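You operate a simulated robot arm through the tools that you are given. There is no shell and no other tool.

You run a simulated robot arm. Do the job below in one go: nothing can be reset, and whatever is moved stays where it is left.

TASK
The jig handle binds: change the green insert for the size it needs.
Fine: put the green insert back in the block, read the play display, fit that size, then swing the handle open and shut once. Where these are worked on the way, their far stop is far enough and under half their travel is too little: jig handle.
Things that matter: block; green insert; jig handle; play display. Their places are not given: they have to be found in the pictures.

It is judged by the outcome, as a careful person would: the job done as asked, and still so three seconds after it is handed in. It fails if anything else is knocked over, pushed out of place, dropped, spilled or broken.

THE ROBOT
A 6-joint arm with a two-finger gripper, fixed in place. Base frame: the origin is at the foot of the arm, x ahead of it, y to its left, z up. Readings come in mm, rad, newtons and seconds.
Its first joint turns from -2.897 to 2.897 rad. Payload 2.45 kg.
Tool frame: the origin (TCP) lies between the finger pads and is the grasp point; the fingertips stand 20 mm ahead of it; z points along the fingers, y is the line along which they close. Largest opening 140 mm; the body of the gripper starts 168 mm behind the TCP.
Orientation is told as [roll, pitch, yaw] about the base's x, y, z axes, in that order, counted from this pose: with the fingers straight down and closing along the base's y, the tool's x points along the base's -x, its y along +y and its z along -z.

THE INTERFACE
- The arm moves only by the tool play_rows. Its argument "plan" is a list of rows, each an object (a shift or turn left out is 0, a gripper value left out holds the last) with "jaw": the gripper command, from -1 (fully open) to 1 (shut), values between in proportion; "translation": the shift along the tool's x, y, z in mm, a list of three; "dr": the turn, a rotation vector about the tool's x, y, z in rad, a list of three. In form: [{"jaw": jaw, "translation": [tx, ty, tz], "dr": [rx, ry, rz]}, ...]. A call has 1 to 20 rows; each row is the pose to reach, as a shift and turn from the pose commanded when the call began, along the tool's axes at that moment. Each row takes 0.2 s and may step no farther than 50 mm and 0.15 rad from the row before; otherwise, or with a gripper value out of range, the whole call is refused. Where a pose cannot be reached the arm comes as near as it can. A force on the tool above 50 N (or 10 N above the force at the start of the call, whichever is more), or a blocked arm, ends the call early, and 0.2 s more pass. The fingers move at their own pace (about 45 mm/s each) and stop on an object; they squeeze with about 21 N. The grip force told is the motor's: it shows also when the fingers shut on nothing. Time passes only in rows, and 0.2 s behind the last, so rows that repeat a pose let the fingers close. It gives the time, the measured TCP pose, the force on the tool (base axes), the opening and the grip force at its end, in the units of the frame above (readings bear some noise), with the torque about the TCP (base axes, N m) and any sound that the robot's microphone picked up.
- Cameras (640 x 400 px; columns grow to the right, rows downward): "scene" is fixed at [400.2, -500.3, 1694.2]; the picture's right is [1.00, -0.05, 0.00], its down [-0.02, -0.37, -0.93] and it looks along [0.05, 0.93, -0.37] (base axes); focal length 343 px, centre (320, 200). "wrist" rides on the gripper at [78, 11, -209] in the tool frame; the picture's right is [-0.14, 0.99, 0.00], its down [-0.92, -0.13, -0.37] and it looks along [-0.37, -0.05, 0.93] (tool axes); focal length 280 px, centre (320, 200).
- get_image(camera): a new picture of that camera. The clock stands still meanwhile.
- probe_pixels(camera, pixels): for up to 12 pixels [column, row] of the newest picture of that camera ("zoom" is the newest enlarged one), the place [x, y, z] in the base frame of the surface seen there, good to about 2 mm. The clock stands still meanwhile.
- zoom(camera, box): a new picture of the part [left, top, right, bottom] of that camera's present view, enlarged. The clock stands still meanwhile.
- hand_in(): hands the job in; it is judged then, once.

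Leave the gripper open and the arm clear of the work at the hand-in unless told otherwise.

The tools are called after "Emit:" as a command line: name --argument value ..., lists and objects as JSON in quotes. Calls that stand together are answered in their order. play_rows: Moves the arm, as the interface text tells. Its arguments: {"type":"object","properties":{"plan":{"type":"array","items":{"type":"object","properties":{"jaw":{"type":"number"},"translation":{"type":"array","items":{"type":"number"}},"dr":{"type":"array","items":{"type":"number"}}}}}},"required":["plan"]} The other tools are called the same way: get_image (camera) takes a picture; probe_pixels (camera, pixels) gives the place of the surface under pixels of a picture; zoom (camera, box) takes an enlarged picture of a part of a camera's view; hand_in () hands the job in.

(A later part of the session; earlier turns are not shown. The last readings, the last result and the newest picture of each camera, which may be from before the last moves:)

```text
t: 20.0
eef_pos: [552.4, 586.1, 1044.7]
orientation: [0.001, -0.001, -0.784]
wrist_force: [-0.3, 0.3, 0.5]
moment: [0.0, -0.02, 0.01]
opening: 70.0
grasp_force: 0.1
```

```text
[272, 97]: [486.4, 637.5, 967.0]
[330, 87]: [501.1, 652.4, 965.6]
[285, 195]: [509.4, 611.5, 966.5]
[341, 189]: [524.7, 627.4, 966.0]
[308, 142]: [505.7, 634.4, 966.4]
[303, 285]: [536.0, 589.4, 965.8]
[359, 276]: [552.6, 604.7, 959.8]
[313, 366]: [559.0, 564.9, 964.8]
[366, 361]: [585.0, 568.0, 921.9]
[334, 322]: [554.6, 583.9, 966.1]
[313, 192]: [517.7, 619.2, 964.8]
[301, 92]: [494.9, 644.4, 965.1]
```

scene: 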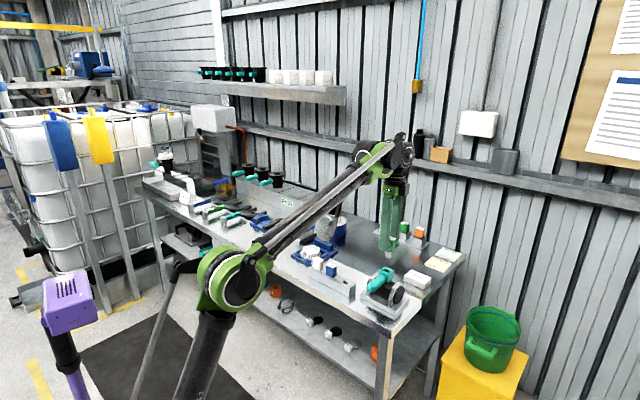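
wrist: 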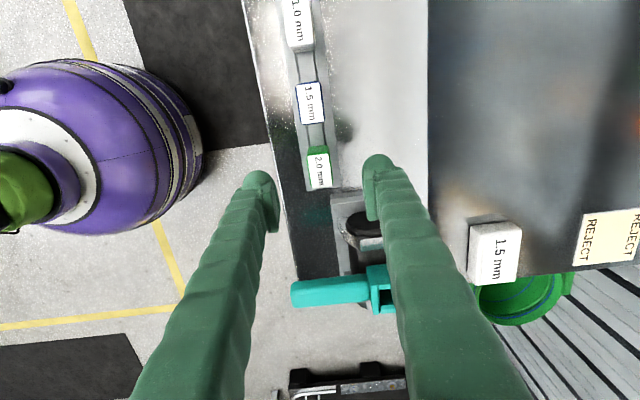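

Green's centre is at about (554.6, 583.9) and blue's at about (505.5, 632.9), both tops level at z≈966. I'll move over blue at z≈1005 and check the pose.

Emit:
play_rows --plan '[{"jaw": 0, "translation": [20, 0, 0]}, {"translation": [45, 0, 10]}, {"translation": [60, 0, 25]}, {"translation": [65.8, 0.1, 40]}, {"translation": [65.8, 0.1, 40]}, {"translation": [65.8, 0.1, 40]}]'

Emit:
play_rows --plan '[{"jaw": 0, "translation": [0, 0, 0]}]'

Emit:
zoom --camera "wrist" --box '[260, 120, 380, 240]'

```text
t: 21.4
eef_pos: [509.4, 631.4, 1005.4]
orientation: [0.0, -0.002, -0.786]
wrist_force: [0.6, -0.1, -0.3]
moment: [0.0, 0.02, -0.02]
opening: 70.0
grasp_force: 0.1
```

```text
t: 21.8
eef_pos: [509.5, 630.6, 1005.0]
orientation: [0.001, -0.001, -0.786]
wrist_force: [-0.8, 1.1, -0.7]
moment: [0.03, 0.0, 0.01]
opening: 69.9
grasp_force: 0.0
```

```text
3.33 times, centred on (320, 180) of wrist
```

zoom: 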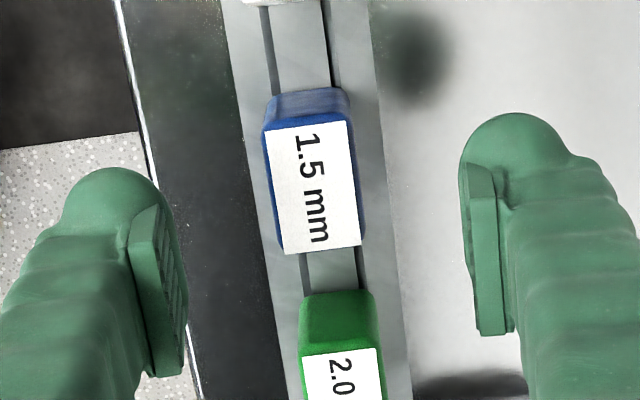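

The picture agrees with a correction of 4.2 mm along the bench and -1.4 mm across. I'll apply it, lower to z≈946, and check before closing.

Emit:
play_rows --plan '[{"jaw": 0, "translation": [4.2, -1.4, 0]}, {"translation": [4.2, -1.4, 20]}, {"translation": [4.2, -1.4, 40]}, {"translation": [4.2, -1.4, 52]}, {"translation": [4.2, -1.4, 59]}, {"translation": [4.2, -1.4, 59]}, {"translation": [4.2, -1.4, 59]}]'

Emit:
zoom --camera "wrist" --box '[260, 120, 380, 240]'

```text
t: 23.4
eef_pos: [505.8, 632.7, 946.3]
orientation: [0.002, -0.001, -0.785]
wrist_force: [-1.0, -0.4, -0.3]
moment: [-0.03, 0.01, 0.0]
opening: 69.9
grasp_force: 0.0
```

```text
3.33 times, centred on (320, 180) of wrist
```

zoom: 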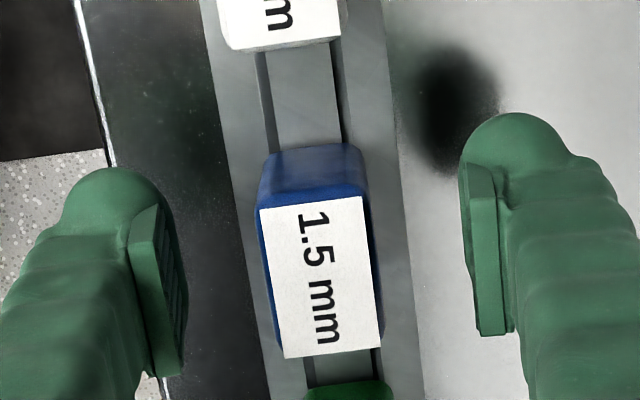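

The blue insert is centred (label centre at zoom (320,277)), with the fingers clear of the white and green inserts. Closing now.

Emit:
play_rows --plan '[{"jaw": 0.5, "translation": [0, 0, 0]}, {"jaw": 0.7, "translation": [0, 0, 0]}, {"jaw": 1, "translation": [0, 0, 0]}, {"jaw": 1, "translation": [0, 0, 0]}, {"jaw": 1, "translation": [0, 0, 0]}]'

Emit:
zoom --camera "wrist" --box '[260, 120, 380, 240]'

```text
t: 24.6
eef_pos: [505.5, 632.3, 945.9]
orientation: [0.001, 0.001, -0.785]
wrist_force: [-0.1, -0.2, 0.6]
moment: [0.0, -0.04, 0.01]
opening: 24.7
grasp_force: 21.0
```

```text
3.33 times, centred on (320, 180) of wrist
```

zoom: 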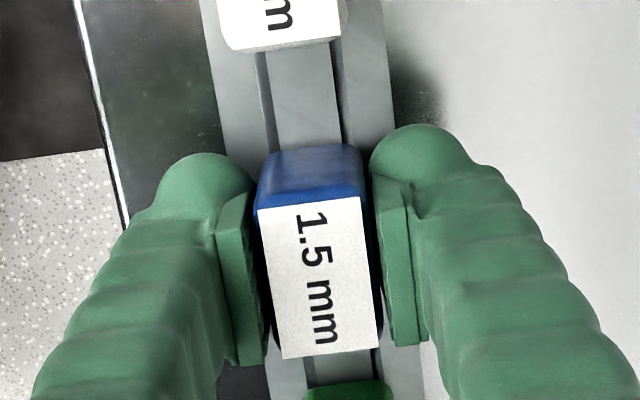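

The blue insert is gripped (24.7 mm, 21 N). Next I lift it straight up, slowly first.

Emit:
play_rows --plan '[{"jaw": 1, "translation": [0, 0, -4]}, {"translation": [0, 0, -10]}, {"translation": [0, 0, -18]}, {"translation": [0, 0, -28]}, {"translation": [0, 0, -42]}, {"translation": [0, 0, -70]}, {"translation": [0, 0, -110]}, {"translation": [0, 0, -150]}, {"translation": [0, 0, -174]}, {"translation": [0, 0, -174]}]'

Emit:
get_image --camera "wrist"

Emit:
zoom --camera "scene" --box '[290, 200, 430, 315]'

```text
t: 26.8
eef_pos: [506.8, 633.3, 1120.7]
orientation: [0.002, -0.001, -0.785]
wrist_force: [-0.6, -0.3, 0.2]
moment: [-0.01, 0.02, 0.0]
opening: 24.7
grasp_force: 21.1
```

```text
taken
```

wrist: 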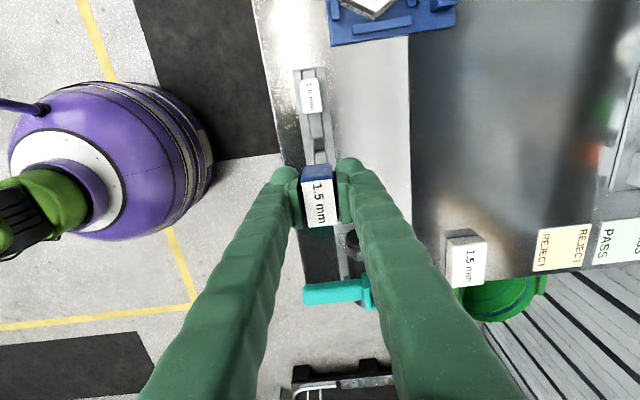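

```text
3.48 times, centred on (360, 258) of scene
```

zoom: 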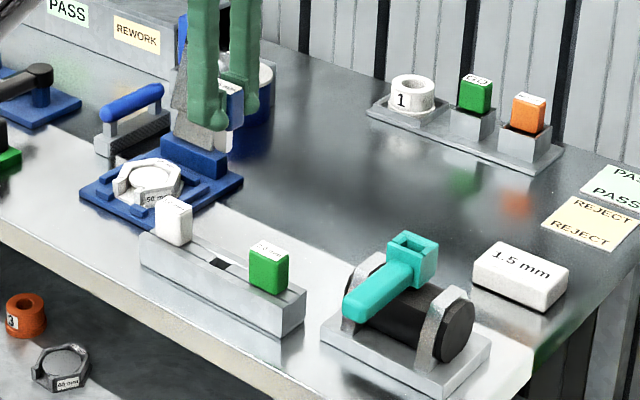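

The blue insert is out, and the display still reads 1.5 mm. I'll carry it above the jig socket at about (693.7, 522.5), staying at z≈1120.

Emit:
play_rows --plan '[{"jaw": 1, "translation": [-25, 6, 0]}, {"translation": [-68, 17, 0]}, {"translation": [-112, 29, 0]}, {"translation": [-155, 40, 0]}, {"translation": [-192, 49, 0]}, {"translation": [-210.4, 53.9, 0]}, {"translation": [-210.4, 53.9, 0]}, {"translation": [-210.4, 53.9, 0]}]'

Emit:
play_rows --plan '[{"jaw": 1, "translation": [0, 0, 0]}]'

Emit:
zoom --camera "wrist" --box '[260, 110, 380, 230]'

```text
t: 28.6
eef_pos: [689.3, 522.0, 1122.7]
orientation: [0.002, 0.0, -0.786]
wrist_force: [-0.7, -0.6, -0.3]
moment: [-0.02, 0.02, 0.02]
opening: 24.5
grasp_force: 21.0
```

```text
t: 29.0
eef_pos: [690.3, 522.9, 1121.8]
orientation: [0.0, 0.002, -0.786]
wrist_force: [0.4, 0.0, -0.8]
moment: [-0.03, 0.01, 0.01]
opening: 24.9
grasp_force: 20.6
```

```text
3.33 times, centred on (320, 170) of wrist
```

zoom: 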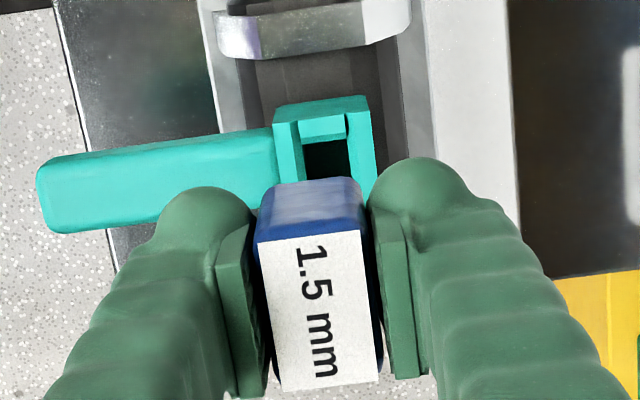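

I'm at u≈118.3, v≈857.2, and the socket is visible at zoom (325,140). I'll probe its rim edges to refine the target.

Emit:
probe_pixels --camera "zoom" --pixels '[[277, 118], [366, 108], [280, 170], [371, 160], [299, 120], [345, 115], [304, 165], [349, 160], [302, 140], [347, 135], [325, 118], [325, 137]]'

Emit:
probe_pixels --camera "zoom" --pixels '[[260, 250], [360, 240], [285, 385], [376, 376], [318, 315], [325, 155], [310, 150], [343, 150], [307, 172], [350, 168], [288, 140], [358, 135]]'

Emit:
zoom --camera "scene" --box '[360, 225, 430, 305]'

```text
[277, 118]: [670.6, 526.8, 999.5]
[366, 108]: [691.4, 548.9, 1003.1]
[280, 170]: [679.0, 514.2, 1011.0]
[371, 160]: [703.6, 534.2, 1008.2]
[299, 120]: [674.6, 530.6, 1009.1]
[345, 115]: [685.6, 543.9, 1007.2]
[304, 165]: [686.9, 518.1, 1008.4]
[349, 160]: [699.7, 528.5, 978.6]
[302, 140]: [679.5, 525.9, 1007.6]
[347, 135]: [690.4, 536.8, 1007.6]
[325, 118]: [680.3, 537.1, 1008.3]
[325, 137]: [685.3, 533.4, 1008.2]
```

```text
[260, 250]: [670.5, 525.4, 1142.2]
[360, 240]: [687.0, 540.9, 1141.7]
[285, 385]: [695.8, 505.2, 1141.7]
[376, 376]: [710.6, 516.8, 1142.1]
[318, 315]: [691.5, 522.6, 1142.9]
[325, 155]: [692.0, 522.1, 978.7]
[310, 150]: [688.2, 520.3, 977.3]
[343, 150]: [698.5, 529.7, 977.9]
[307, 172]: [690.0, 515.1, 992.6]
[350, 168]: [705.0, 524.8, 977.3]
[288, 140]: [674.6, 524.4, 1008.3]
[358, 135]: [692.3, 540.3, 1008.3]
```

```text
5.00 times, centred on (395, 265) of scene
```

zoom: 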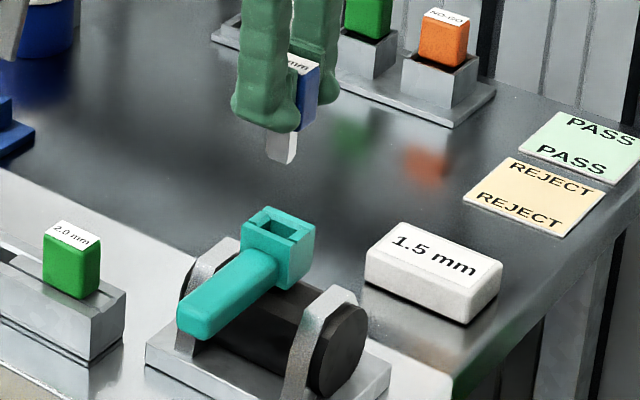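

The socket hole is centred near u≈120, v≈859.8. I'll check its far edges in the scene zoom before lowering.

Emit:
probe_pixels --camera "zoom" --pixels '[[268, 209], [313, 229], [293, 248], [244, 223], [310, 250], [308, 232], [290, 243], [256, 226], [283, 238], [298, 238], [270, 155], [285, 163]]'

Emit:
play_rows --plan '[{"jaw": 1, "translation": [-1.2, 2.3, 0]}, {"jaw": 1, "translation": [-1.2, 2.3, 15]}, {"jaw": 1, "translation": [-1.2, 2.3, 30]}, {"jaw": 1, "translation": [-1.2, 2.3, 40]}, {"jaw": 1, "translation": [-1.2, 2.3, 40]}, {"jaw": 1, "translation": [-1.2, 2.3, 40]}]'

Emit:
play_rows --plan '[{"jaw": 1, "translation": [0, 0, 0]}]'

Emit:
zoom --camera "scene" --box '[360, 235, 420, 300]'

```text
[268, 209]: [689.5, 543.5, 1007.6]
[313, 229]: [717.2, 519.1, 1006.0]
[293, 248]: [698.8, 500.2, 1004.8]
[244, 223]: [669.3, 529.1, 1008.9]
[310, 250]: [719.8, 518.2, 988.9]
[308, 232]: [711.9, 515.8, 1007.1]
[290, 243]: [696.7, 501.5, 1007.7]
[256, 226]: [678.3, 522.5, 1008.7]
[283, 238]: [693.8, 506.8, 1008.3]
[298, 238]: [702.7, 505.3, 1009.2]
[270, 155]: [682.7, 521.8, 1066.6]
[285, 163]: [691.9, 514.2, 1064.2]
```

```text
t: 30.4
eef_pos: [694.0, 523.5, 1079.7]
orientation: [0.0, 0.001, -0.785]
wrist_force: [-0.4, 0.8, 0.0]
moment: [0.03, -0.03, -0.01]
opening: 24.7
grasp_force: 21.1
```

```text
t: 30.8
eef_pos: [695.0, 523.6, 1079.2]
orientation: [0.003, 0.0, -0.788]
wrist_force: [-0.9, -0.1, -0.6]
moment: [0.03, 0.02, 0.04]
opening: 24.6
grasp_force: 20.7
```

```text
6.15 times, centred on (390, 268) of scene
```

zoom: 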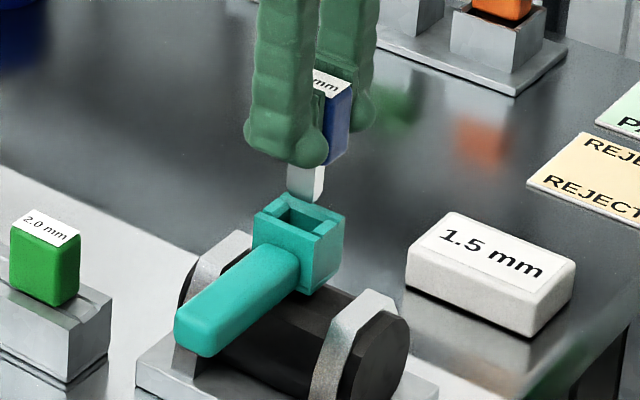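

The socket's centre comes out at u≈120.3, v≈860.0, and the TCP is at u≈120.9, v≈861.3. I'll shift back about 1 mm in both and lower so the peg tip just enters the socket (TCP z≈1060).

Emit:
play_rows --plan '[{"jaw": 1, "translation": [1.0, -1.3, 0]}, {"translation": [1.0, -1.3, 6]}, {"translation": [1.0, -1.3, 12]}, {"translation": [1.0, -1.3, 16]}, {"translation": [1.0, -1.3, 19]}, {"translation": [1.0, -1.3, 19]}]'

Emit:
zoom --camera "scene" --box '[360, 235, 420, 300]'

```text
t: 32.2
eef_pos: [691.4, 521.3, 1061.3]
orientation: [0.0, 0.0, -0.785]
wrist_force: [-1.1, -0.5, -0.5]
moment: [-0.02, 0.0, 0.03]
opening: 24.6
grasp_force: 20.7
```

```text
6.15 times, centred on (390, 268) of scene
```

zoom: 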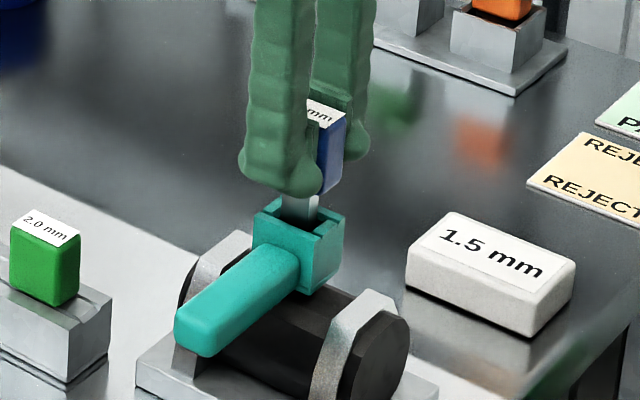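

The peg tip appears just inside the socket without contact. I'll take two more readings to average the pose.

Emit:
play_rows --plan '[{"jaw": 1, "translation": [0, 0, 0]}]'

Emit:
play_rows --plan '[{"jaw": 1, "translation": [0, 0, 0]}]'

Emit:
zoom --camera "wrist" --box '[270, 120, 370, 220]'

```text
t: 32.6
eef_pos: [692.2, 522.6, 1060.9]
orientation: [0.002, 0.0, -0.785]
wrist_force: [-0.3, 0.5, 0.1]
moment: [0.02, 0.0, 0.01]
opening: 24.7
grasp_force: 20.5
```

```text
t: 33.0
eef_pos: [692.4, 522.6, 1061.0]
orientation: [0.002, 0.0, -0.785]
wrist_force: [0.3, 0.0, -0.5]
moment: [-0.01, -0.03, 0.03]
opening: 24.6
grasp_force: 21.3
```

```text
4.00 times, centred on (320, 170) of wrist
```

zoom: 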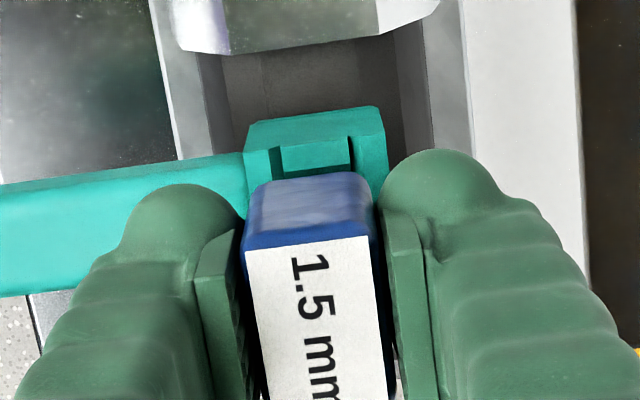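

Average is u≈120.1, v≈858.6, so I'll add 1 mm toward the wall and lower slowly toward the seat at z≈1035, with the force limit as a guard.

Emit:
play_rows --plan '[{"jaw": 1, "translation": [0, 1.0, 2]}, {"translation": [0, 1.0, 6]}, {"translation": [0, 1.0, 10]}, {"translation": [0, 1.0, 13]}, {"translation": [0, 1.0, 13]}]'

```text
t: 34.2
eef_pos: [691.4, 523.0, 1047.5]
orientation: [0.001, -0.001, -0.785]
wrist_force: [-0.1, 0.2, -0.8]
moment: [0.01, 0.0, -0.01]
opening: 24.8
grasp_force: 21.0
```

The peg slides in freely with no side force. I'll finish lowering to z≈1034.5.

Emit:
play_rows --plan '[{"jaw": 1, "translation": [0, 0, 4]}, {"translation": [0, 0, 8]}, {"translation": [0, 0, 11]}, {"translation": [0, 0, 13]}, {"translation": [0, 0, 13]}]'

Emit:
zoom --camera "scene" --box '[360, 235, 420, 300]'

```text
t: 35.4
eef_pos: [692.4, 523.1, 1035.3]
orientation: [0.002, 0.0, -0.785]
wrist_force: [2.4, 0.9, 6.9]
moment: [0.01, -0.02, 0.0]
opening: 24.5
grasp_force: 21.0
```

```text
6.15 times, centred on (390, 268) of scene
```

zoom: 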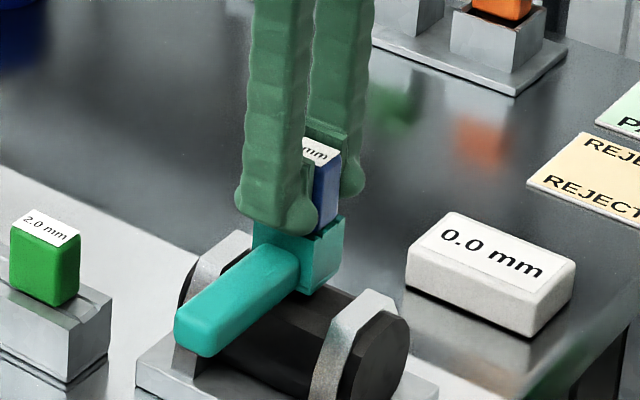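

The head is seated (7 N up), and the display now shows 0.0 mm, so the fit is right. I'll release and rise clear.

Emit:
play_rows --plan '[{"jaw": 0.3, "translation": [0, 0, 0]}, {"jaw": 0, "translation": [0, 0, 0]}, {"jaw": 0, "translation": [0, 0, -2]}, {"jaw": 0, "translation": [0, 0, -10]}, {"translation": [0, 0, -30]}, {"translation": [0, 0, -65]}, {"translation": [0, 0, -110]}, {"translation": [0, 0, -130]}, {"translation": [0, 0, -130]}]'

Emit:
get_image --camera "wrist"

Emit:
zoom --camera "scene" --box '[320, 240, 440, 315]'

```text
t: 37.4
eef_pos: [692.6, 521.9, 1165.8]
orientation: [0.002, 0.001, -0.787]
wrist_force: [-0.4, -0.2, -0.5]
moment: [0.0, 0.02, -0.03]
opening: 70.1
grasp_force: 0.1
```

```text
taken
```

wrist: 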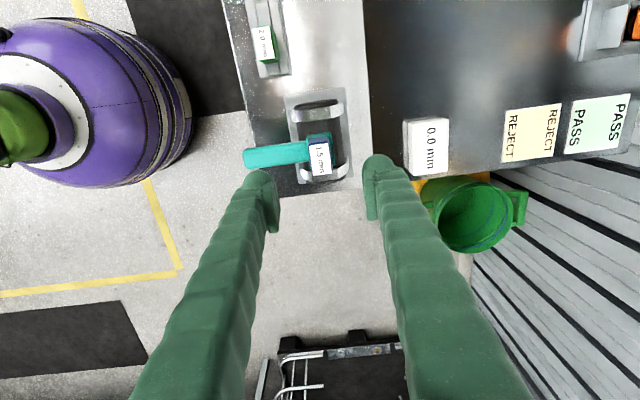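

```text
5.33 times, centred on (380, 278) of scene
```

zoom: 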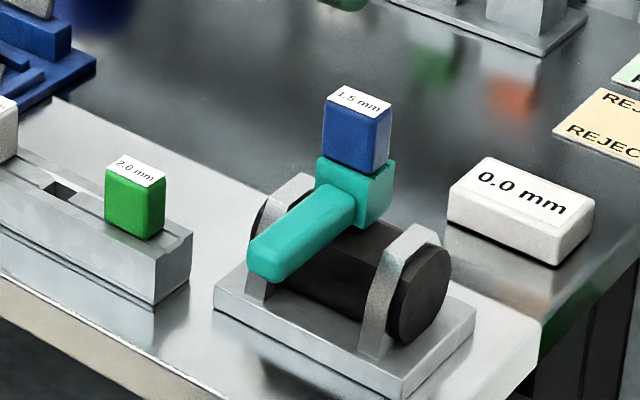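

The blue insert stands in the handle and the display reads 0.0 mm. Now I need to find how the handle swings, so I'll look closely at the jig from both cameras.

Emit:
zoom --camera "scene" --box '[358, 254, 414, 310]'

Emit:
zoom --camera "wrist" --box '[235, 80, 365, 200]'

```text
7.14 times, centred on (386, 282) of scene
```

zoom: 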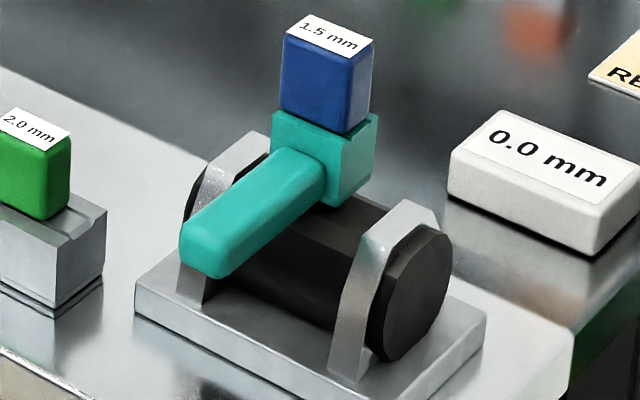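

```text
3.33 times, centred on (300, 140) of wrist
```

zoom: 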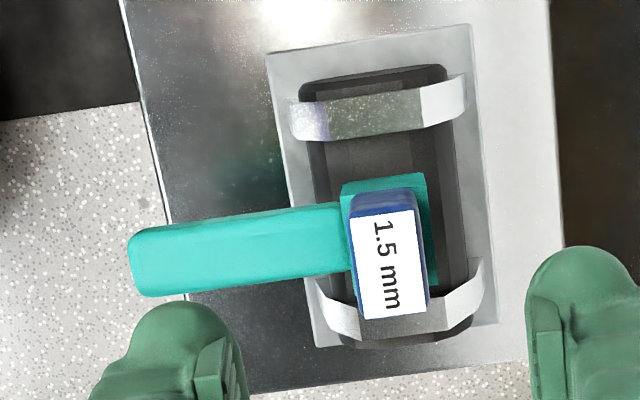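

The black cylinder looks strapped to the base like a pipe body, with the handle on a stem on top, so it may turn about a vertical axis like a valve handle. I'll probe the handle's underside and the strap heights to test that.

Emit:
zoom --camera "scene" --box '[358, 254, 414, 310]'

Emit:
probe_pixels --camera "zoom" --pixels '[[220, 276], [230, 270], [270, 242], [310, 208], [190, 262], [245, 145], [405, 208], [430, 215], [330, 203], [365, 190], [275, 150], [355, 215]]'

Emit:
probe_pixels --camera "zoom" --pixels '[[235, 145], [220, 165], [380, 235], [400, 215], [300, 225], [290, 250], [385, 345], [440, 260], [400, 350], [195, 180], [185, 245], [215, 255]]'

```text
7.14 times, centred on (386, 282) of scene
```

zoom: 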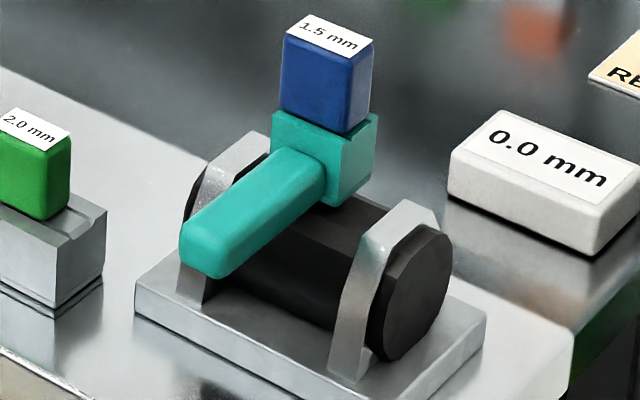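

```text
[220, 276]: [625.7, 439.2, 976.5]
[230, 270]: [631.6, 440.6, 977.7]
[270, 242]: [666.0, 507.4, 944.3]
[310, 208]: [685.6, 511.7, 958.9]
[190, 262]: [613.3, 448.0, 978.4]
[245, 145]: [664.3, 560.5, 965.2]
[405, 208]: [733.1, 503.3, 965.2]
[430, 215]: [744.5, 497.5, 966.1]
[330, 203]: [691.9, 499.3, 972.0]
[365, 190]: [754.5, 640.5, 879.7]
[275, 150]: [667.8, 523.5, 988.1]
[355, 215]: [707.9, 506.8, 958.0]
```

```text
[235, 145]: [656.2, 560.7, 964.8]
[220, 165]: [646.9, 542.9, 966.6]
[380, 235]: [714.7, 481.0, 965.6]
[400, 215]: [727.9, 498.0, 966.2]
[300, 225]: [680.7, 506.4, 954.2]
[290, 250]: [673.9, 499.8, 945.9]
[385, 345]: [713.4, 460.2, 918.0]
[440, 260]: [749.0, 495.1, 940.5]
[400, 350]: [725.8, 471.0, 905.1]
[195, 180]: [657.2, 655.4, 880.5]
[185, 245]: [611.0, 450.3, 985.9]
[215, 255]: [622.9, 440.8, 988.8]
```

The handle's underside (z≈976) clears the straps (z≈966) by 10 mm, which fits a vertical swing axis at the socket. I'll turn the gripper a quarter turn so the fingers close across the handle, and hover above it at about (633, 463), 85 mm from the axis.

Emit:
play_rows --plan '[{"jaw": 0, "translation": [0, -4, 0], "dr": [0, 0, -0.1]}, {"translation": [0, -10, 3], "dr": [0, 0, -0.23]}, {"translation": [0, -18, 6], "dr": [0, 0, -0.36]}, {"translation": [0, -26, 9], "dr": [0, 0, -0.5]}, {"translation": [0, -34, 13], "dr": [0, 0, -0.64]}, {"translation": [0, -42, 17], "dr": [0, 0, -0.78]}, {"translation": [0, -50, 21], "dr": [0, 0, -0.92]}, {"translation": [0, -58, 25], "dr": [0, 0, -1.06]}, {"translation": [0, -66, 30], "dr": [0, 0, -1.2]}, {"translation": [0, -73, 35], "dr": [0, 0, -1.33]}, {"translation": [0, -79, 40], "dr": [0, 0, -1.45]}, {"translation": [0, -83, 44], "dr": [0, 0, -1.53]}, {"translation": [0, -83.8, 45], "dr": [0, 0, -1.571]}, {"translation": [0, -83.8, 45], "dr": [0, 0, -1.571]}, {"translation": [0, -83.8, 45], "dr": [0, 0, -1.571]}]'

Emit:
play_rows --plan '[{"jaw": 0, "translation": [0, 0, 0]}]'

Emit:
get_image --camera "wrist"

Emit:
zoom --camera "scene" --box '[320, 200, 440, 315]'

```text
t: 40.6
eef_pos: [633.1, 464.7, 1120.7]
orientation: [0.0, -0.002, 0.785]
wrist_force: [0.6, 0.5, -0.2]
moment: [0.03, 0.01, 0.0]
opening: 70.1
grasp_force: 0.1
```

```text
t: 41.0
eef_pos: [633.9, 465.5, 1121.7]
orientation: [0.0, -0.001, 0.784]
wrist_force: [-1.6, -0.4, 0.4]
moment: [-0.02, -0.02, 0.01]
opening: 70.0
grasp_force: 0.0
```

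```text
taken
```

wrist: 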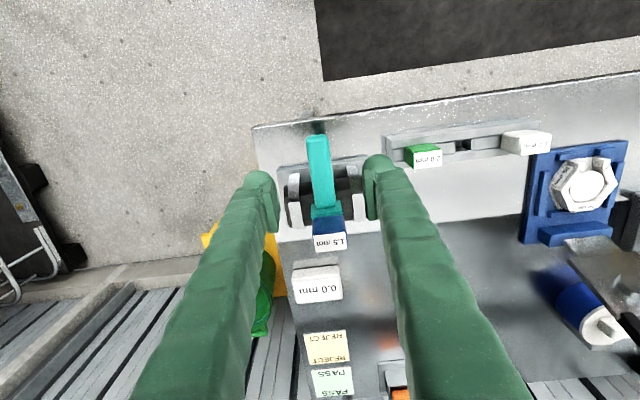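

```text
3.48 times, centred on (380, 258) of scene
```

zoom: 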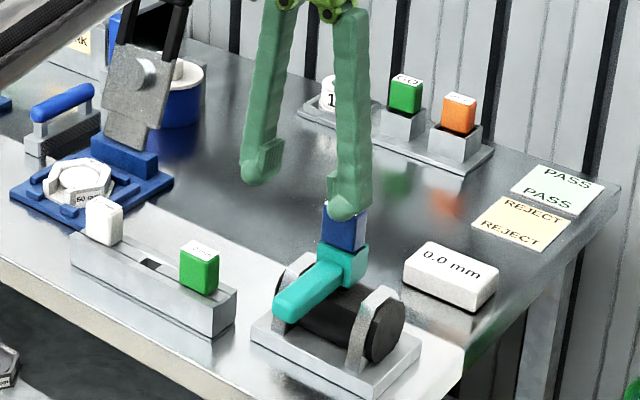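

The handle lies between the fingers. I'll zoom and probe the handle's edges to centre the grip.

Emit:
zoom --camera "wrist" --box '[260, 110, 390, 260]'

```text
2.67 times, centred on (325, 185) of wrist
```

zoom: 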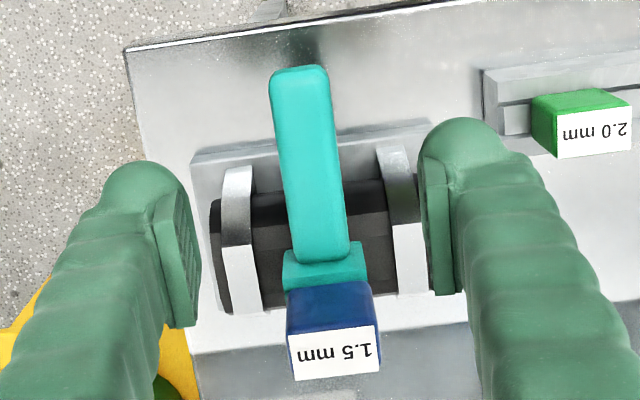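

Emit:
probe_pixels --camera "zoom" --pixels '[[275, 100], [326, 95], [280, 140], [332, 135], [286, 190], [341, 185], [294, 240], [347, 235], [300, 72], [298, 90], [310, 160], [318, 220]]'

Emit:
probe_pixels --camera "zoom" --pixels '[[238, 210], [405, 200], [237, 175], [390, 155], [410, 260], [240, 280], [268, 220], [290, 275], [365, 265], [297, 335], [372, 325], [335, 350]]'

```text
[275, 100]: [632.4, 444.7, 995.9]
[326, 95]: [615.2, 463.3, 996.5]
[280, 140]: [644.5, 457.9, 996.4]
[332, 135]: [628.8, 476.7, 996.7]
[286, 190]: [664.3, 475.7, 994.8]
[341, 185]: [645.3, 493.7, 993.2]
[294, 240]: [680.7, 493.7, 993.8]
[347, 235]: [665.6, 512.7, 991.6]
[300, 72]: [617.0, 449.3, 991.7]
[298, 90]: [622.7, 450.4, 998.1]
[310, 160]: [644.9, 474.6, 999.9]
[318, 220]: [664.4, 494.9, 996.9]
```

```text
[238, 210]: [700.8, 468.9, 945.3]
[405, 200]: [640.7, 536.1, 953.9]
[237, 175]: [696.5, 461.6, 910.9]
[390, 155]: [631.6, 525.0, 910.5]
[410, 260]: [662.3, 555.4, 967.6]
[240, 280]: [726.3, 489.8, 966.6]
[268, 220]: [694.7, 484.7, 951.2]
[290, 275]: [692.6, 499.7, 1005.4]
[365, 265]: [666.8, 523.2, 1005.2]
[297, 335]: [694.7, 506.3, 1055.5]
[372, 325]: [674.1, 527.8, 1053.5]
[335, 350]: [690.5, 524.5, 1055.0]
```

The handle is centred at u≈120.0 and points straight to the front. I'll nudge 0.9 mm and lower to z≈994, with the fingertips at about 974, above the straps.

Emit:
play_rows --plan '[{"jaw": 0, "translation": [0, -0.9, 15]}, {"translation": [0, -0.9, 50]}, {"translation": [0, -0.9, 85]}, {"translation": [0, -0.9, 110]}, {"translation": [0, -0.9, 122]}, {"translation": [0, -0.9, 127]}, {"translation": [0, -0.9, 127]}, {"translation": [0, -0.9, 127]}]'

Emit:
zoom --camera "wrist" --box '[260, 110, 390, 260]'

```text
t: 42.8
eef_pos: [635.5, 465.4, 995.9]
orientation: [0.001, -0.002, 0.785]
wrist_force: [-0.7, 0.2, 0.6]
moment: [0.05, 0.03, 0.01]
opening: 70.2
grasp_force: 0.0
```

```text
2.67 times, centred on (325, 185) of wrist
```

zoom: 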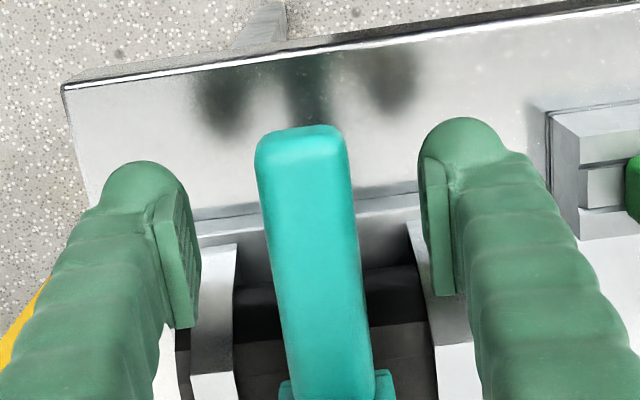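

The handle is centred between the pads at radius ≈81 mm. Closing on it now.

Emit:
play_rows --plan '[{"jaw": 0.4, "translation": [0, 0, 0]}, {"jaw": 0.7, "translation": [0, 0, 0]}, {"jaw": 1, "translation": [0, 0, 0]}, {"jaw": 1, "translation": [0, 0, 0]}, {"jaw": 1, "translation": [0, 0, 0]}]'

```text
t: 44.0
eef_pos: [635.1, 464.3, 995.6]
orientation: [0.0, -0.001, 0.787]
wrist_force: [-4.2, 2.1, -2.0]
moment: [-0.03, 0.01, 0.3]
opening: 27.0
grasp_force: 45.5
```

The handle is held at 27 mm opening with a small sideways load. First I'll test it gently: 0.05 rad toward the bench's right end about the supposed vertical axis, then read the force.

Emit:
play_rows --plan '[{"jaw": 1, "translation": [0, -2, 0], "dr": [0, 0, -0.025]}, {"jaw": 1, "translation": [-0.1, -4.1, 0], "dr": [0, 0, -0.05]}, {"jaw": 1, "translation": [-0.1, -4.1, 0], "dr": [0, 0, -0.05]}]'

Emit:
zoom --camera "scene" --box '[358, 254, 428, 310]'

```text
t: 44.8
eef_pos: [638.0, 462.1, 994.7]
orientation: [-0.001, -0.002, 0.837]
wrist_force: [18.0, 18.9, 38.0]
moment: [0.29, -0.22, 0.05]
opening: 27.2
grasp_force: 45.5
```

```text
7.14 times, centred on (393, 282) of scene
```

zoom: 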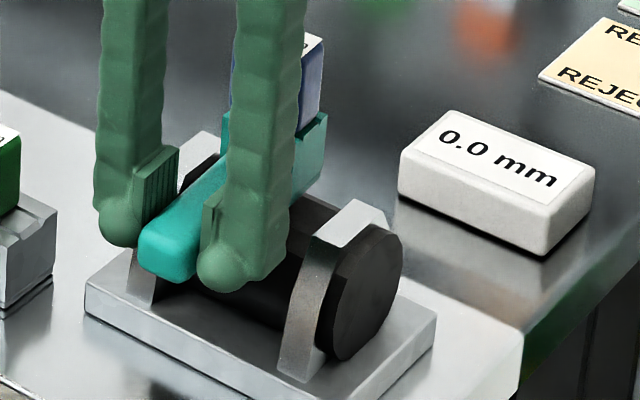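

The force rose to about 38 N up and 26 N toward the wall, which matches the tangent of a swing about the black cylinder's horizontal axis rather than a vertical one. I'll stop and look before doing more.

Emit:
get_image --camera "wrist"

Emit:
zoom --camera "wrist" --box '[240, 110, 400, 290]'

Emit:
zoom --camera "scene" --box '[365, 245, 415, 300]'

```text
taken
```

wrist: 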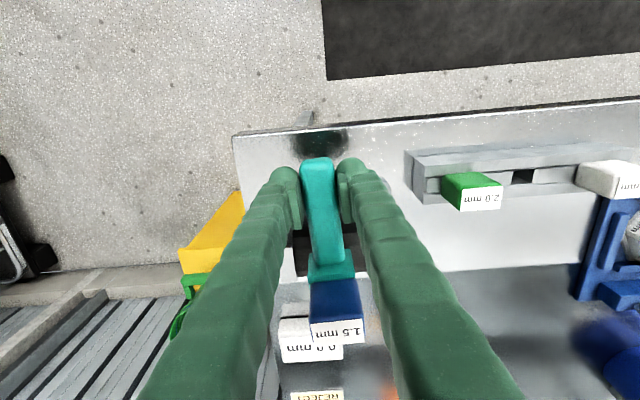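

```text
2.22 times, centred on (320, 200) of wrist
```

zoom: 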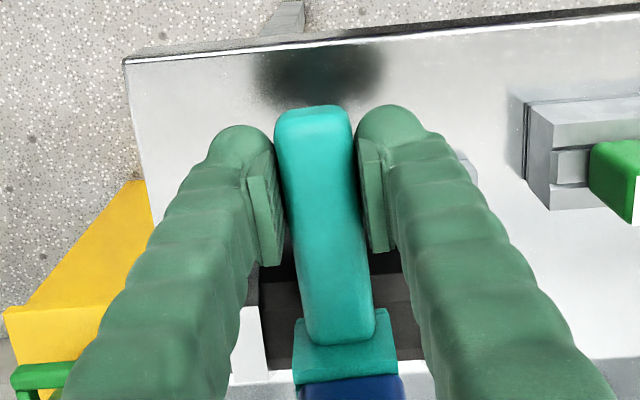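

```text
7.27 times, centred on (390, 272) of scene
```

zoom: 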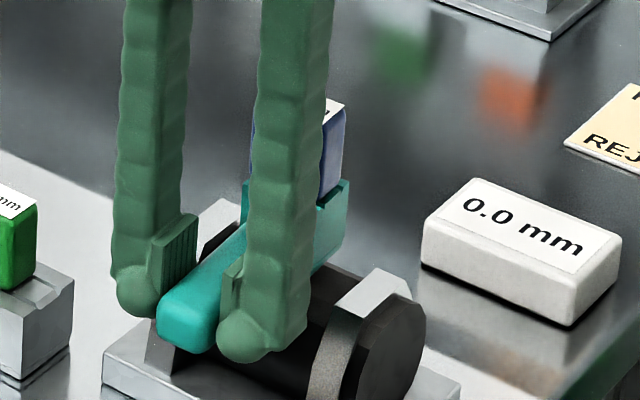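

I'll probe the handle and insert in a fresh wrist zoom to see whether anything has moved.

Emit:
zoom --camera "wrist" --box '[270, 140, 380, 350]'

Emit:
probe_pixels --camera "wrist" --pixels '[[316, 165], [306, 180], [332, 178], [318, 185], [322, 215], [328, 250], [310, 280], [352, 272], [312, 325], [360, 318], [336, 332], [335, 345]]'

```text
1.90 times, centred on (325, 245) of wrist
```

zoom: 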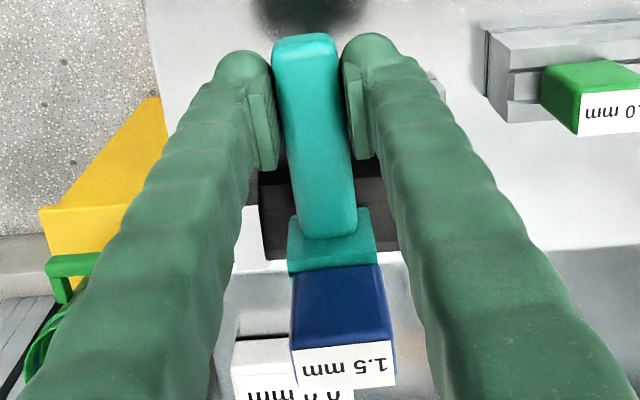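

```text
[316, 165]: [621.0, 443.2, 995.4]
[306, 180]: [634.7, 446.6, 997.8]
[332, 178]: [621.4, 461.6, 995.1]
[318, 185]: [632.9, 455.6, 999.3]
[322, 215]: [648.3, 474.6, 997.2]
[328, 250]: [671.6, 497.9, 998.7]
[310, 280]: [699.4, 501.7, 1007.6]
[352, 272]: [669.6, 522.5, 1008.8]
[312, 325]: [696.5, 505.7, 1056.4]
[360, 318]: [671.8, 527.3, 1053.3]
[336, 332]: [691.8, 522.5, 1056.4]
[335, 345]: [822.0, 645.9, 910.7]
```

Heights are unchanged and the handle's tip moved about 3 mm along the bench, but the force is odd. I'll take one still reading to see whether it persists.

Emit:
play_rows --plan '[{"jaw": 1, "translation": [0, 0, 0]}]'

```text
t: 45.2
eef_pos: [637.8, 462.9, 994.1]
orientation: [0.001, -0.001, 0.837]
wrist_force: [18.2, 21.5, 34.7]
moment: [0.31, -0.23, 0.02]
opening: 27.0
grasp_force: 44.8
```

The load is steady but has almost no component along the bench, so the handle itself seems free to move that way while the tight grip fights the arm's small position errors. I'll loosen the fingers to about 42 mm as a loose cage and look again.

Emit:
play_rows --plan '[{"jaw": 0.4, "translation": [0, 0, 0]}, {"jaw": 0.4, "translation": [0, 0, 0]}, {"jaw": 0.4, "translation": [0, 0, 0]}]'

Emit:
get_image --camera "wrist"

Emit:
probe_pixels --camera "wrist" --pixels '[[316, 165], [306, 180], [332, 178], [318, 185], [322, 215], [328, 250], [310, 280], [352, 272], [312, 325], [360, 318], [336, 332], [325, 230]]'

Emit:
zoom --camera "scene" --box '[365, 245, 415, 300]'

```text
t: 46.0
eef_pos: [637.0, 460.2, 993.4]
orientation: [-0.001, -0.003, 0.833]
wrist_force: [0.0, -0.5, 0.7]
moment: [-0.03, -0.01, -0.01]
opening: 41.9
grasp_force: 0.1
```

```text
taken
```

wrist: 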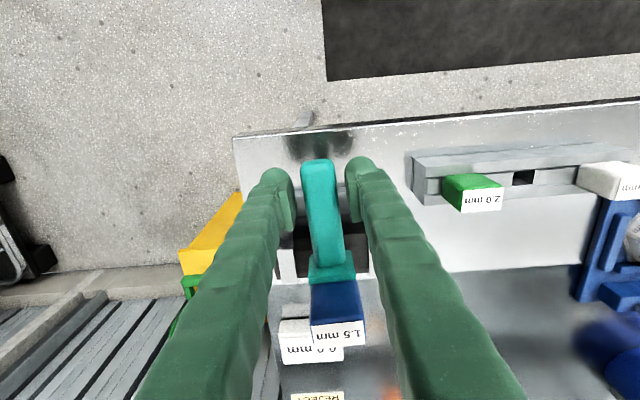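

```text
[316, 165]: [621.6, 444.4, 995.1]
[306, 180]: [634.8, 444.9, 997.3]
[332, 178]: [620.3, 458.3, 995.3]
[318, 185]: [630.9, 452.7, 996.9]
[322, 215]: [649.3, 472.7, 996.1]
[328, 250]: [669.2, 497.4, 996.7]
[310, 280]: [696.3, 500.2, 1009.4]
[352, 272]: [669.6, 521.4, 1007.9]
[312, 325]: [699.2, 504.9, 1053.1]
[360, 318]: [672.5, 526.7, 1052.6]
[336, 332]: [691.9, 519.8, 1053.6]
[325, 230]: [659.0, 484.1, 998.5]
```

```text
7.27 times, centred on (390, 272) of scene
```

zoom: 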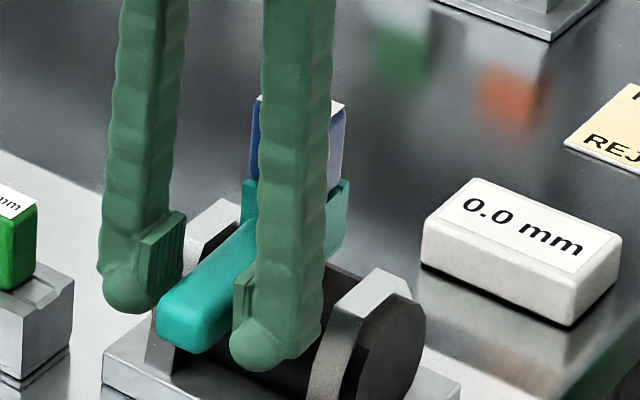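

The load vanished on loosening, confirming the arm and grip were fighting each other. Let me measure the handle's direction accurately now.

Emit:
zoom --camera "wrist" --box '[285, 145, 365, 295]'

```text
2.67 times, centred on (325, 220) of wrist
```

zoom: 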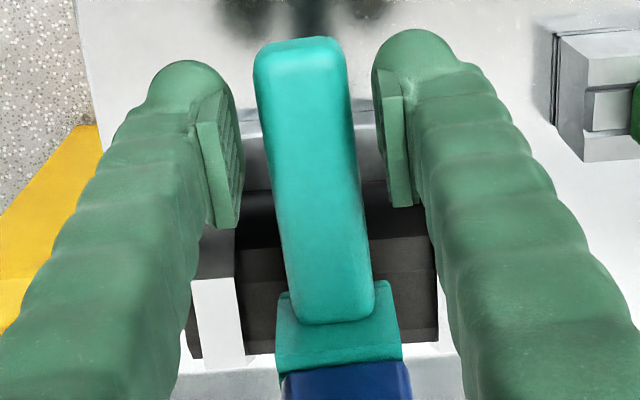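

Emit:
probe_pixels --camera "zoom" --pixels '[[258, 85], [346, 80], [264, 130], [353, 125], [272, 180], [360, 175], [282, 240], [367, 235], [290, 290], [372, 285], [282, 340], [398, 330]]'

```text
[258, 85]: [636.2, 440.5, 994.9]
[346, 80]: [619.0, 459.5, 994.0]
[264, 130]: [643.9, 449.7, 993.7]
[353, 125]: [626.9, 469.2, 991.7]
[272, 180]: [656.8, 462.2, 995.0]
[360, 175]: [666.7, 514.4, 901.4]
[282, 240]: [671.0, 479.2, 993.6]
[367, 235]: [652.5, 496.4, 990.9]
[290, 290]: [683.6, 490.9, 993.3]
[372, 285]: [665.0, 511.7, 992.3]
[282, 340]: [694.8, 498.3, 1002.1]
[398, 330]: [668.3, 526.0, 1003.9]
```

The handle's centre line has turned by 0.048 rad about the socket, so it does swing about a vertical axis. I'll keep the fingers as a loose cage, raise 3 mm, and push the handle around the arc toward the bench's right end in small stages.

Emit:
play_rows --plan '[{"jaw": 0.4, "translation": [0, 0, -3]}, {"translation": [-0.4, -8.4, -3], "dr": [0, 0, -0.1]}, {"translation": [-1.7, -16.7, -3], "dr": [0, 0, -0.2]}, {"translation": [-3.7, -24.8, -3], "dr": [0, 0, -0.3]}, {"translation": [-6.6, -32.7, -3], "dr": [0, 0, -0.4]}, {"translation": [-6.6, -32.7, -3], "dr": [0, 0, -0.4]}]'

Emit:
get_image --camera "wrist"

Emit:
zoom --camera "scene" --box '[355, 235, 435, 310]'

```text
t: 47.4
eef_pos: [665.0, 444.8, 996.2]
orientation: [0.001, -0.002, 1.238]
wrist_force: [-1.0, 0.6, 0.3]
moment: [0.0, 0.04, -0.04]
opening: 42.9
grasp_force: 0.2
```

```text
taken
```

wrist: 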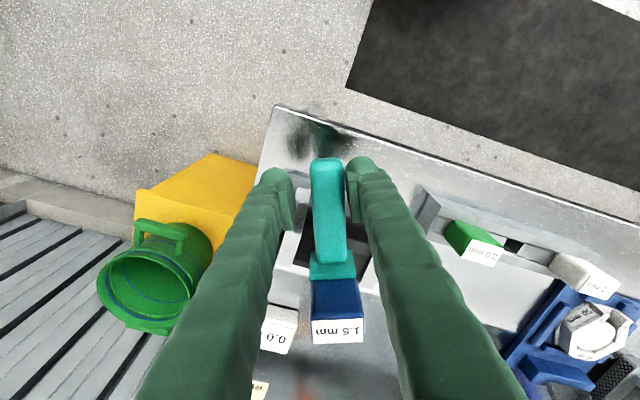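

```text
5.33 times, centred on (395, 272) of scene
```

zoom: 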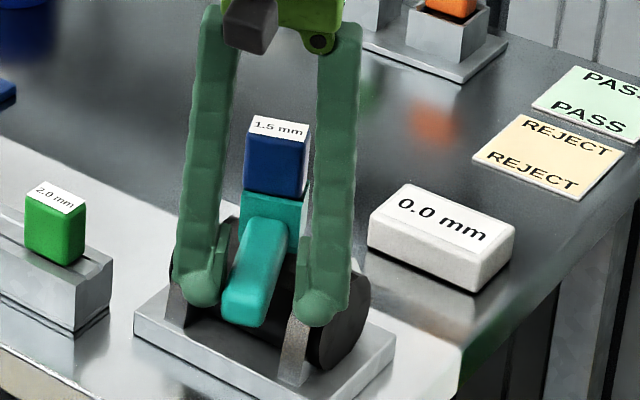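

The handle and insert swing freely with almost no force (yaw 1.24). I'll continue along the arc by another 0.5 rad.

Emit:
play_rows --plan '[{"jaw": 0.4, "translation": [-0.4, -8.3, 0], "dr": [0, 0, -0.1]}, {"translation": [-1.7, -16.6, 0], "dr": [0, 0, -0.2]}, {"translation": [-3.7, -24.7, 0], "dr": [0, 0, -0.3]}, {"translation": [-6.6, -32.5, 0], "dr": [0, 0, -0.4]}, {"translation": [-10.2, -40.0, 0], "dr": [0, 0, -0.5]}, {"translation": [-10.2, -40.0, 0], "dr": [0, 0, -0.5]}]'

Emit:
zoom --camera "scene" --box '[355, 235, 435, 310]'

```text
t: 48.8
eef_pos: [707.9, 440.6, 997.0]
orientation: [-0.001, -0.003, 1.735]
wrist_force: [-1.1, -0.3, -0.2]
moment: [0.02, 0.0, -0.02]
opening: 42.9
grasp_force: 0.4
```

```text
5.33 times, centred on (395, 272) of scene
```

zoom: 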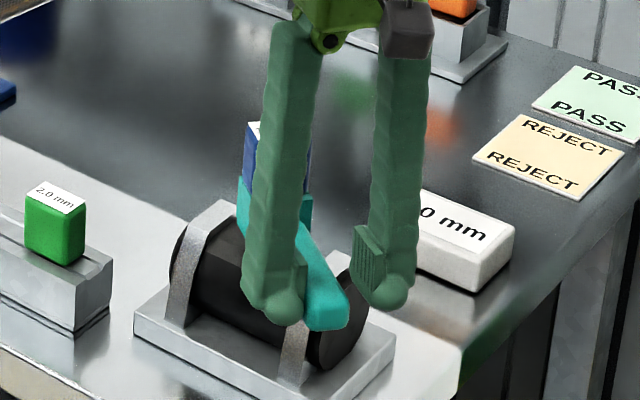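

Still free at yaw 1.73, with the handle at roughly 50°. I'll continue in a smaller stage of 0.3 rad, watching for the far stop.

Emit:
play_rows --plan '[{"jaw": 0.4, "translation": [-0.4, -8.3, 0], "dr": [0, 0, -0.1]}, {"translation": [-1.7, -16.6, 0], "dr": [0, 0, -0.2]}, {"translation": [-3.7, -24.7, 0], "dr": [0, 0, -0.3]}, {"translation": [-3.7, -24.7, 0], "dr": [0, 0, -0.3]}]'

Emit:
zoom --camera "wrist" --box '[250, 130, 390, 300]'

```text
t: 49.8
eef_pos: [730.5, 447.5, 995.9]
orientation: [-0.002, -0.002, 2.036]
wrist_force: [-1.0, -0.3, 0.0]
moment: [-0.01, 0.04, -0.01]
opening: 42.2
grasp_force: 0.2
```

```text
2.35 times, centred on (320, 215) of wrist
```

zoom: 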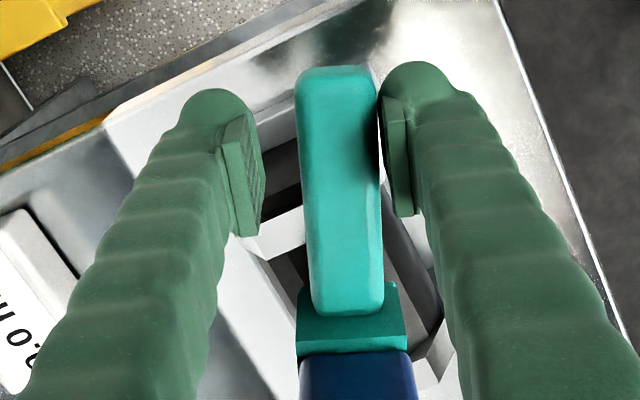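

The handle follows against the right-hand finger and there is no stop yet. I'll go another 0.25 rad.

Emit:
play_rows --plan '[{"jaw": 0.4, "translation": [-0.4, -8.4, 0], "dr": [0, 0, -0.1]}, {"translation": [-1.0, -12.6, 0], "dr": [0, 0, -0.15]}, {"translation": [-1.7, -16.7, 0], "dr": [0, 0, -0.2]}, {"translation": [-2.6, -20.8, 0], "dr": [0, 0, -0.25]}, {"translation": [-2.6, -20.8, 0], "dr": [0, 0, -0.25]}]'

Emit:
zoom --camera "wrist" --box '[250, 130, 390, 300]'

```text
t: 51.0
eef_pos: [748.9, 458.7, 996.6]
orientation: [-0.003, 0.0, 2.287]
wrist_force: [-1.8, -0.6, -0.3]
moment: [0.0, 0.01, -0.01]
opening: 42.5
grasp_force: 0.3
```

```text
2.35 times, centred on (320, 215) of wrist
```

zoom: 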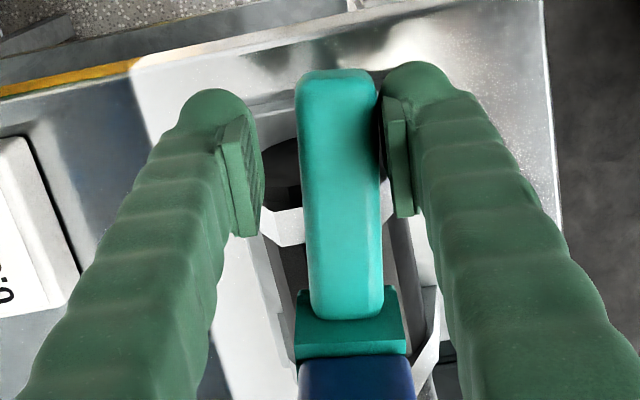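

The handle is now near 80° with no stop. I'll go on in another 0.2 rad stage with the guard.

Emit:
play_rows --plan '[{"jaw": 0.4, "translation": [-0.1, -4.2, 0], "dr": [0, 0, -0.05]}, {"translation": [-0.4, -8.4, 0], "dr": [0, 0, -0.1]}, {"translation": [-1.0, -12.6, 0], "dr": [0, 0, -0.15]}, {"translation": [-1.7, -16.8, 0], "dr": [0, 0, -0.2]}, {"translation": [-1.7, -16.8, 0], "dr": [0, 0, -0.2]}]'

Emit:
zoom --camera "wrist" --box '[250, 130, 390, 300]'

```text
t: 52.2
eef_pos: [758.1, 471.2, 998.0]
orientation: [-0.002, -0.001, 2.486]
wrist_force: [-13.6, -4.5, 0.5]
moment: [-0.03, 0.12, -0.38]
opening: 50.3
grasp_force: 5.9
```

```text
2.35 times, centred on (320, 215) of wrist
```

zoom: 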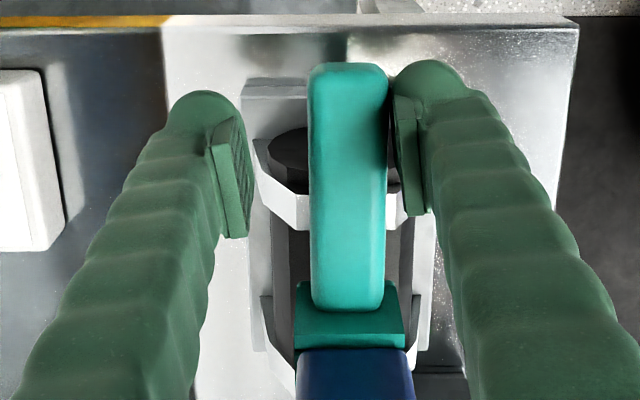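

Force rose to about 13 N against the push and the finger is being pushed outward, so the far stop seems reached. I'll probe the handle's direction to see its angle.

Emit:
probe_pixels --camera "zoom" --pixels '[[313, 110], [386, 110], [313, 170], [386, 170], [314, 230], [384, 230], [316, 280], [382, 280], [350, 100], [350, 200], [300, 340], [400, 340]]'

Emit:
zoom --camera "scene" --box '[355, 235, 435, 310]'

```text
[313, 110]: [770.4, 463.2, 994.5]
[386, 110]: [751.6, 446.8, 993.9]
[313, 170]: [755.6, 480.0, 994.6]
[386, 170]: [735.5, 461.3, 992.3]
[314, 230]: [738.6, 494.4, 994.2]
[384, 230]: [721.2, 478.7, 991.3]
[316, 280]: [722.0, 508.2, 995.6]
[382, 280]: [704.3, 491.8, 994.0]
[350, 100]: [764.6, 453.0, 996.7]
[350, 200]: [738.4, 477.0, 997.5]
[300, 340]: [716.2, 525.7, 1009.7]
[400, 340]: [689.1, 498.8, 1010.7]
```

```text
5.33 times, centred on (395, 272) of scene
```

zoom: 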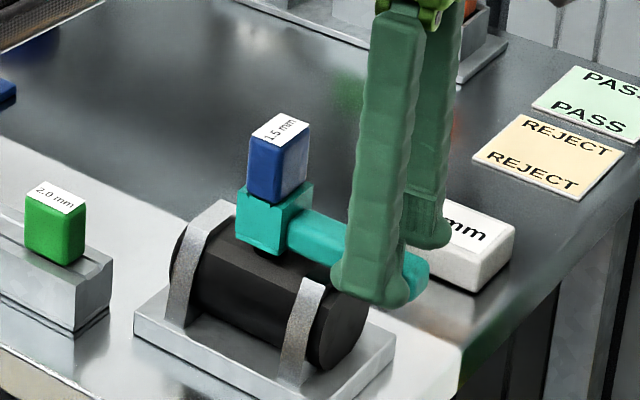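

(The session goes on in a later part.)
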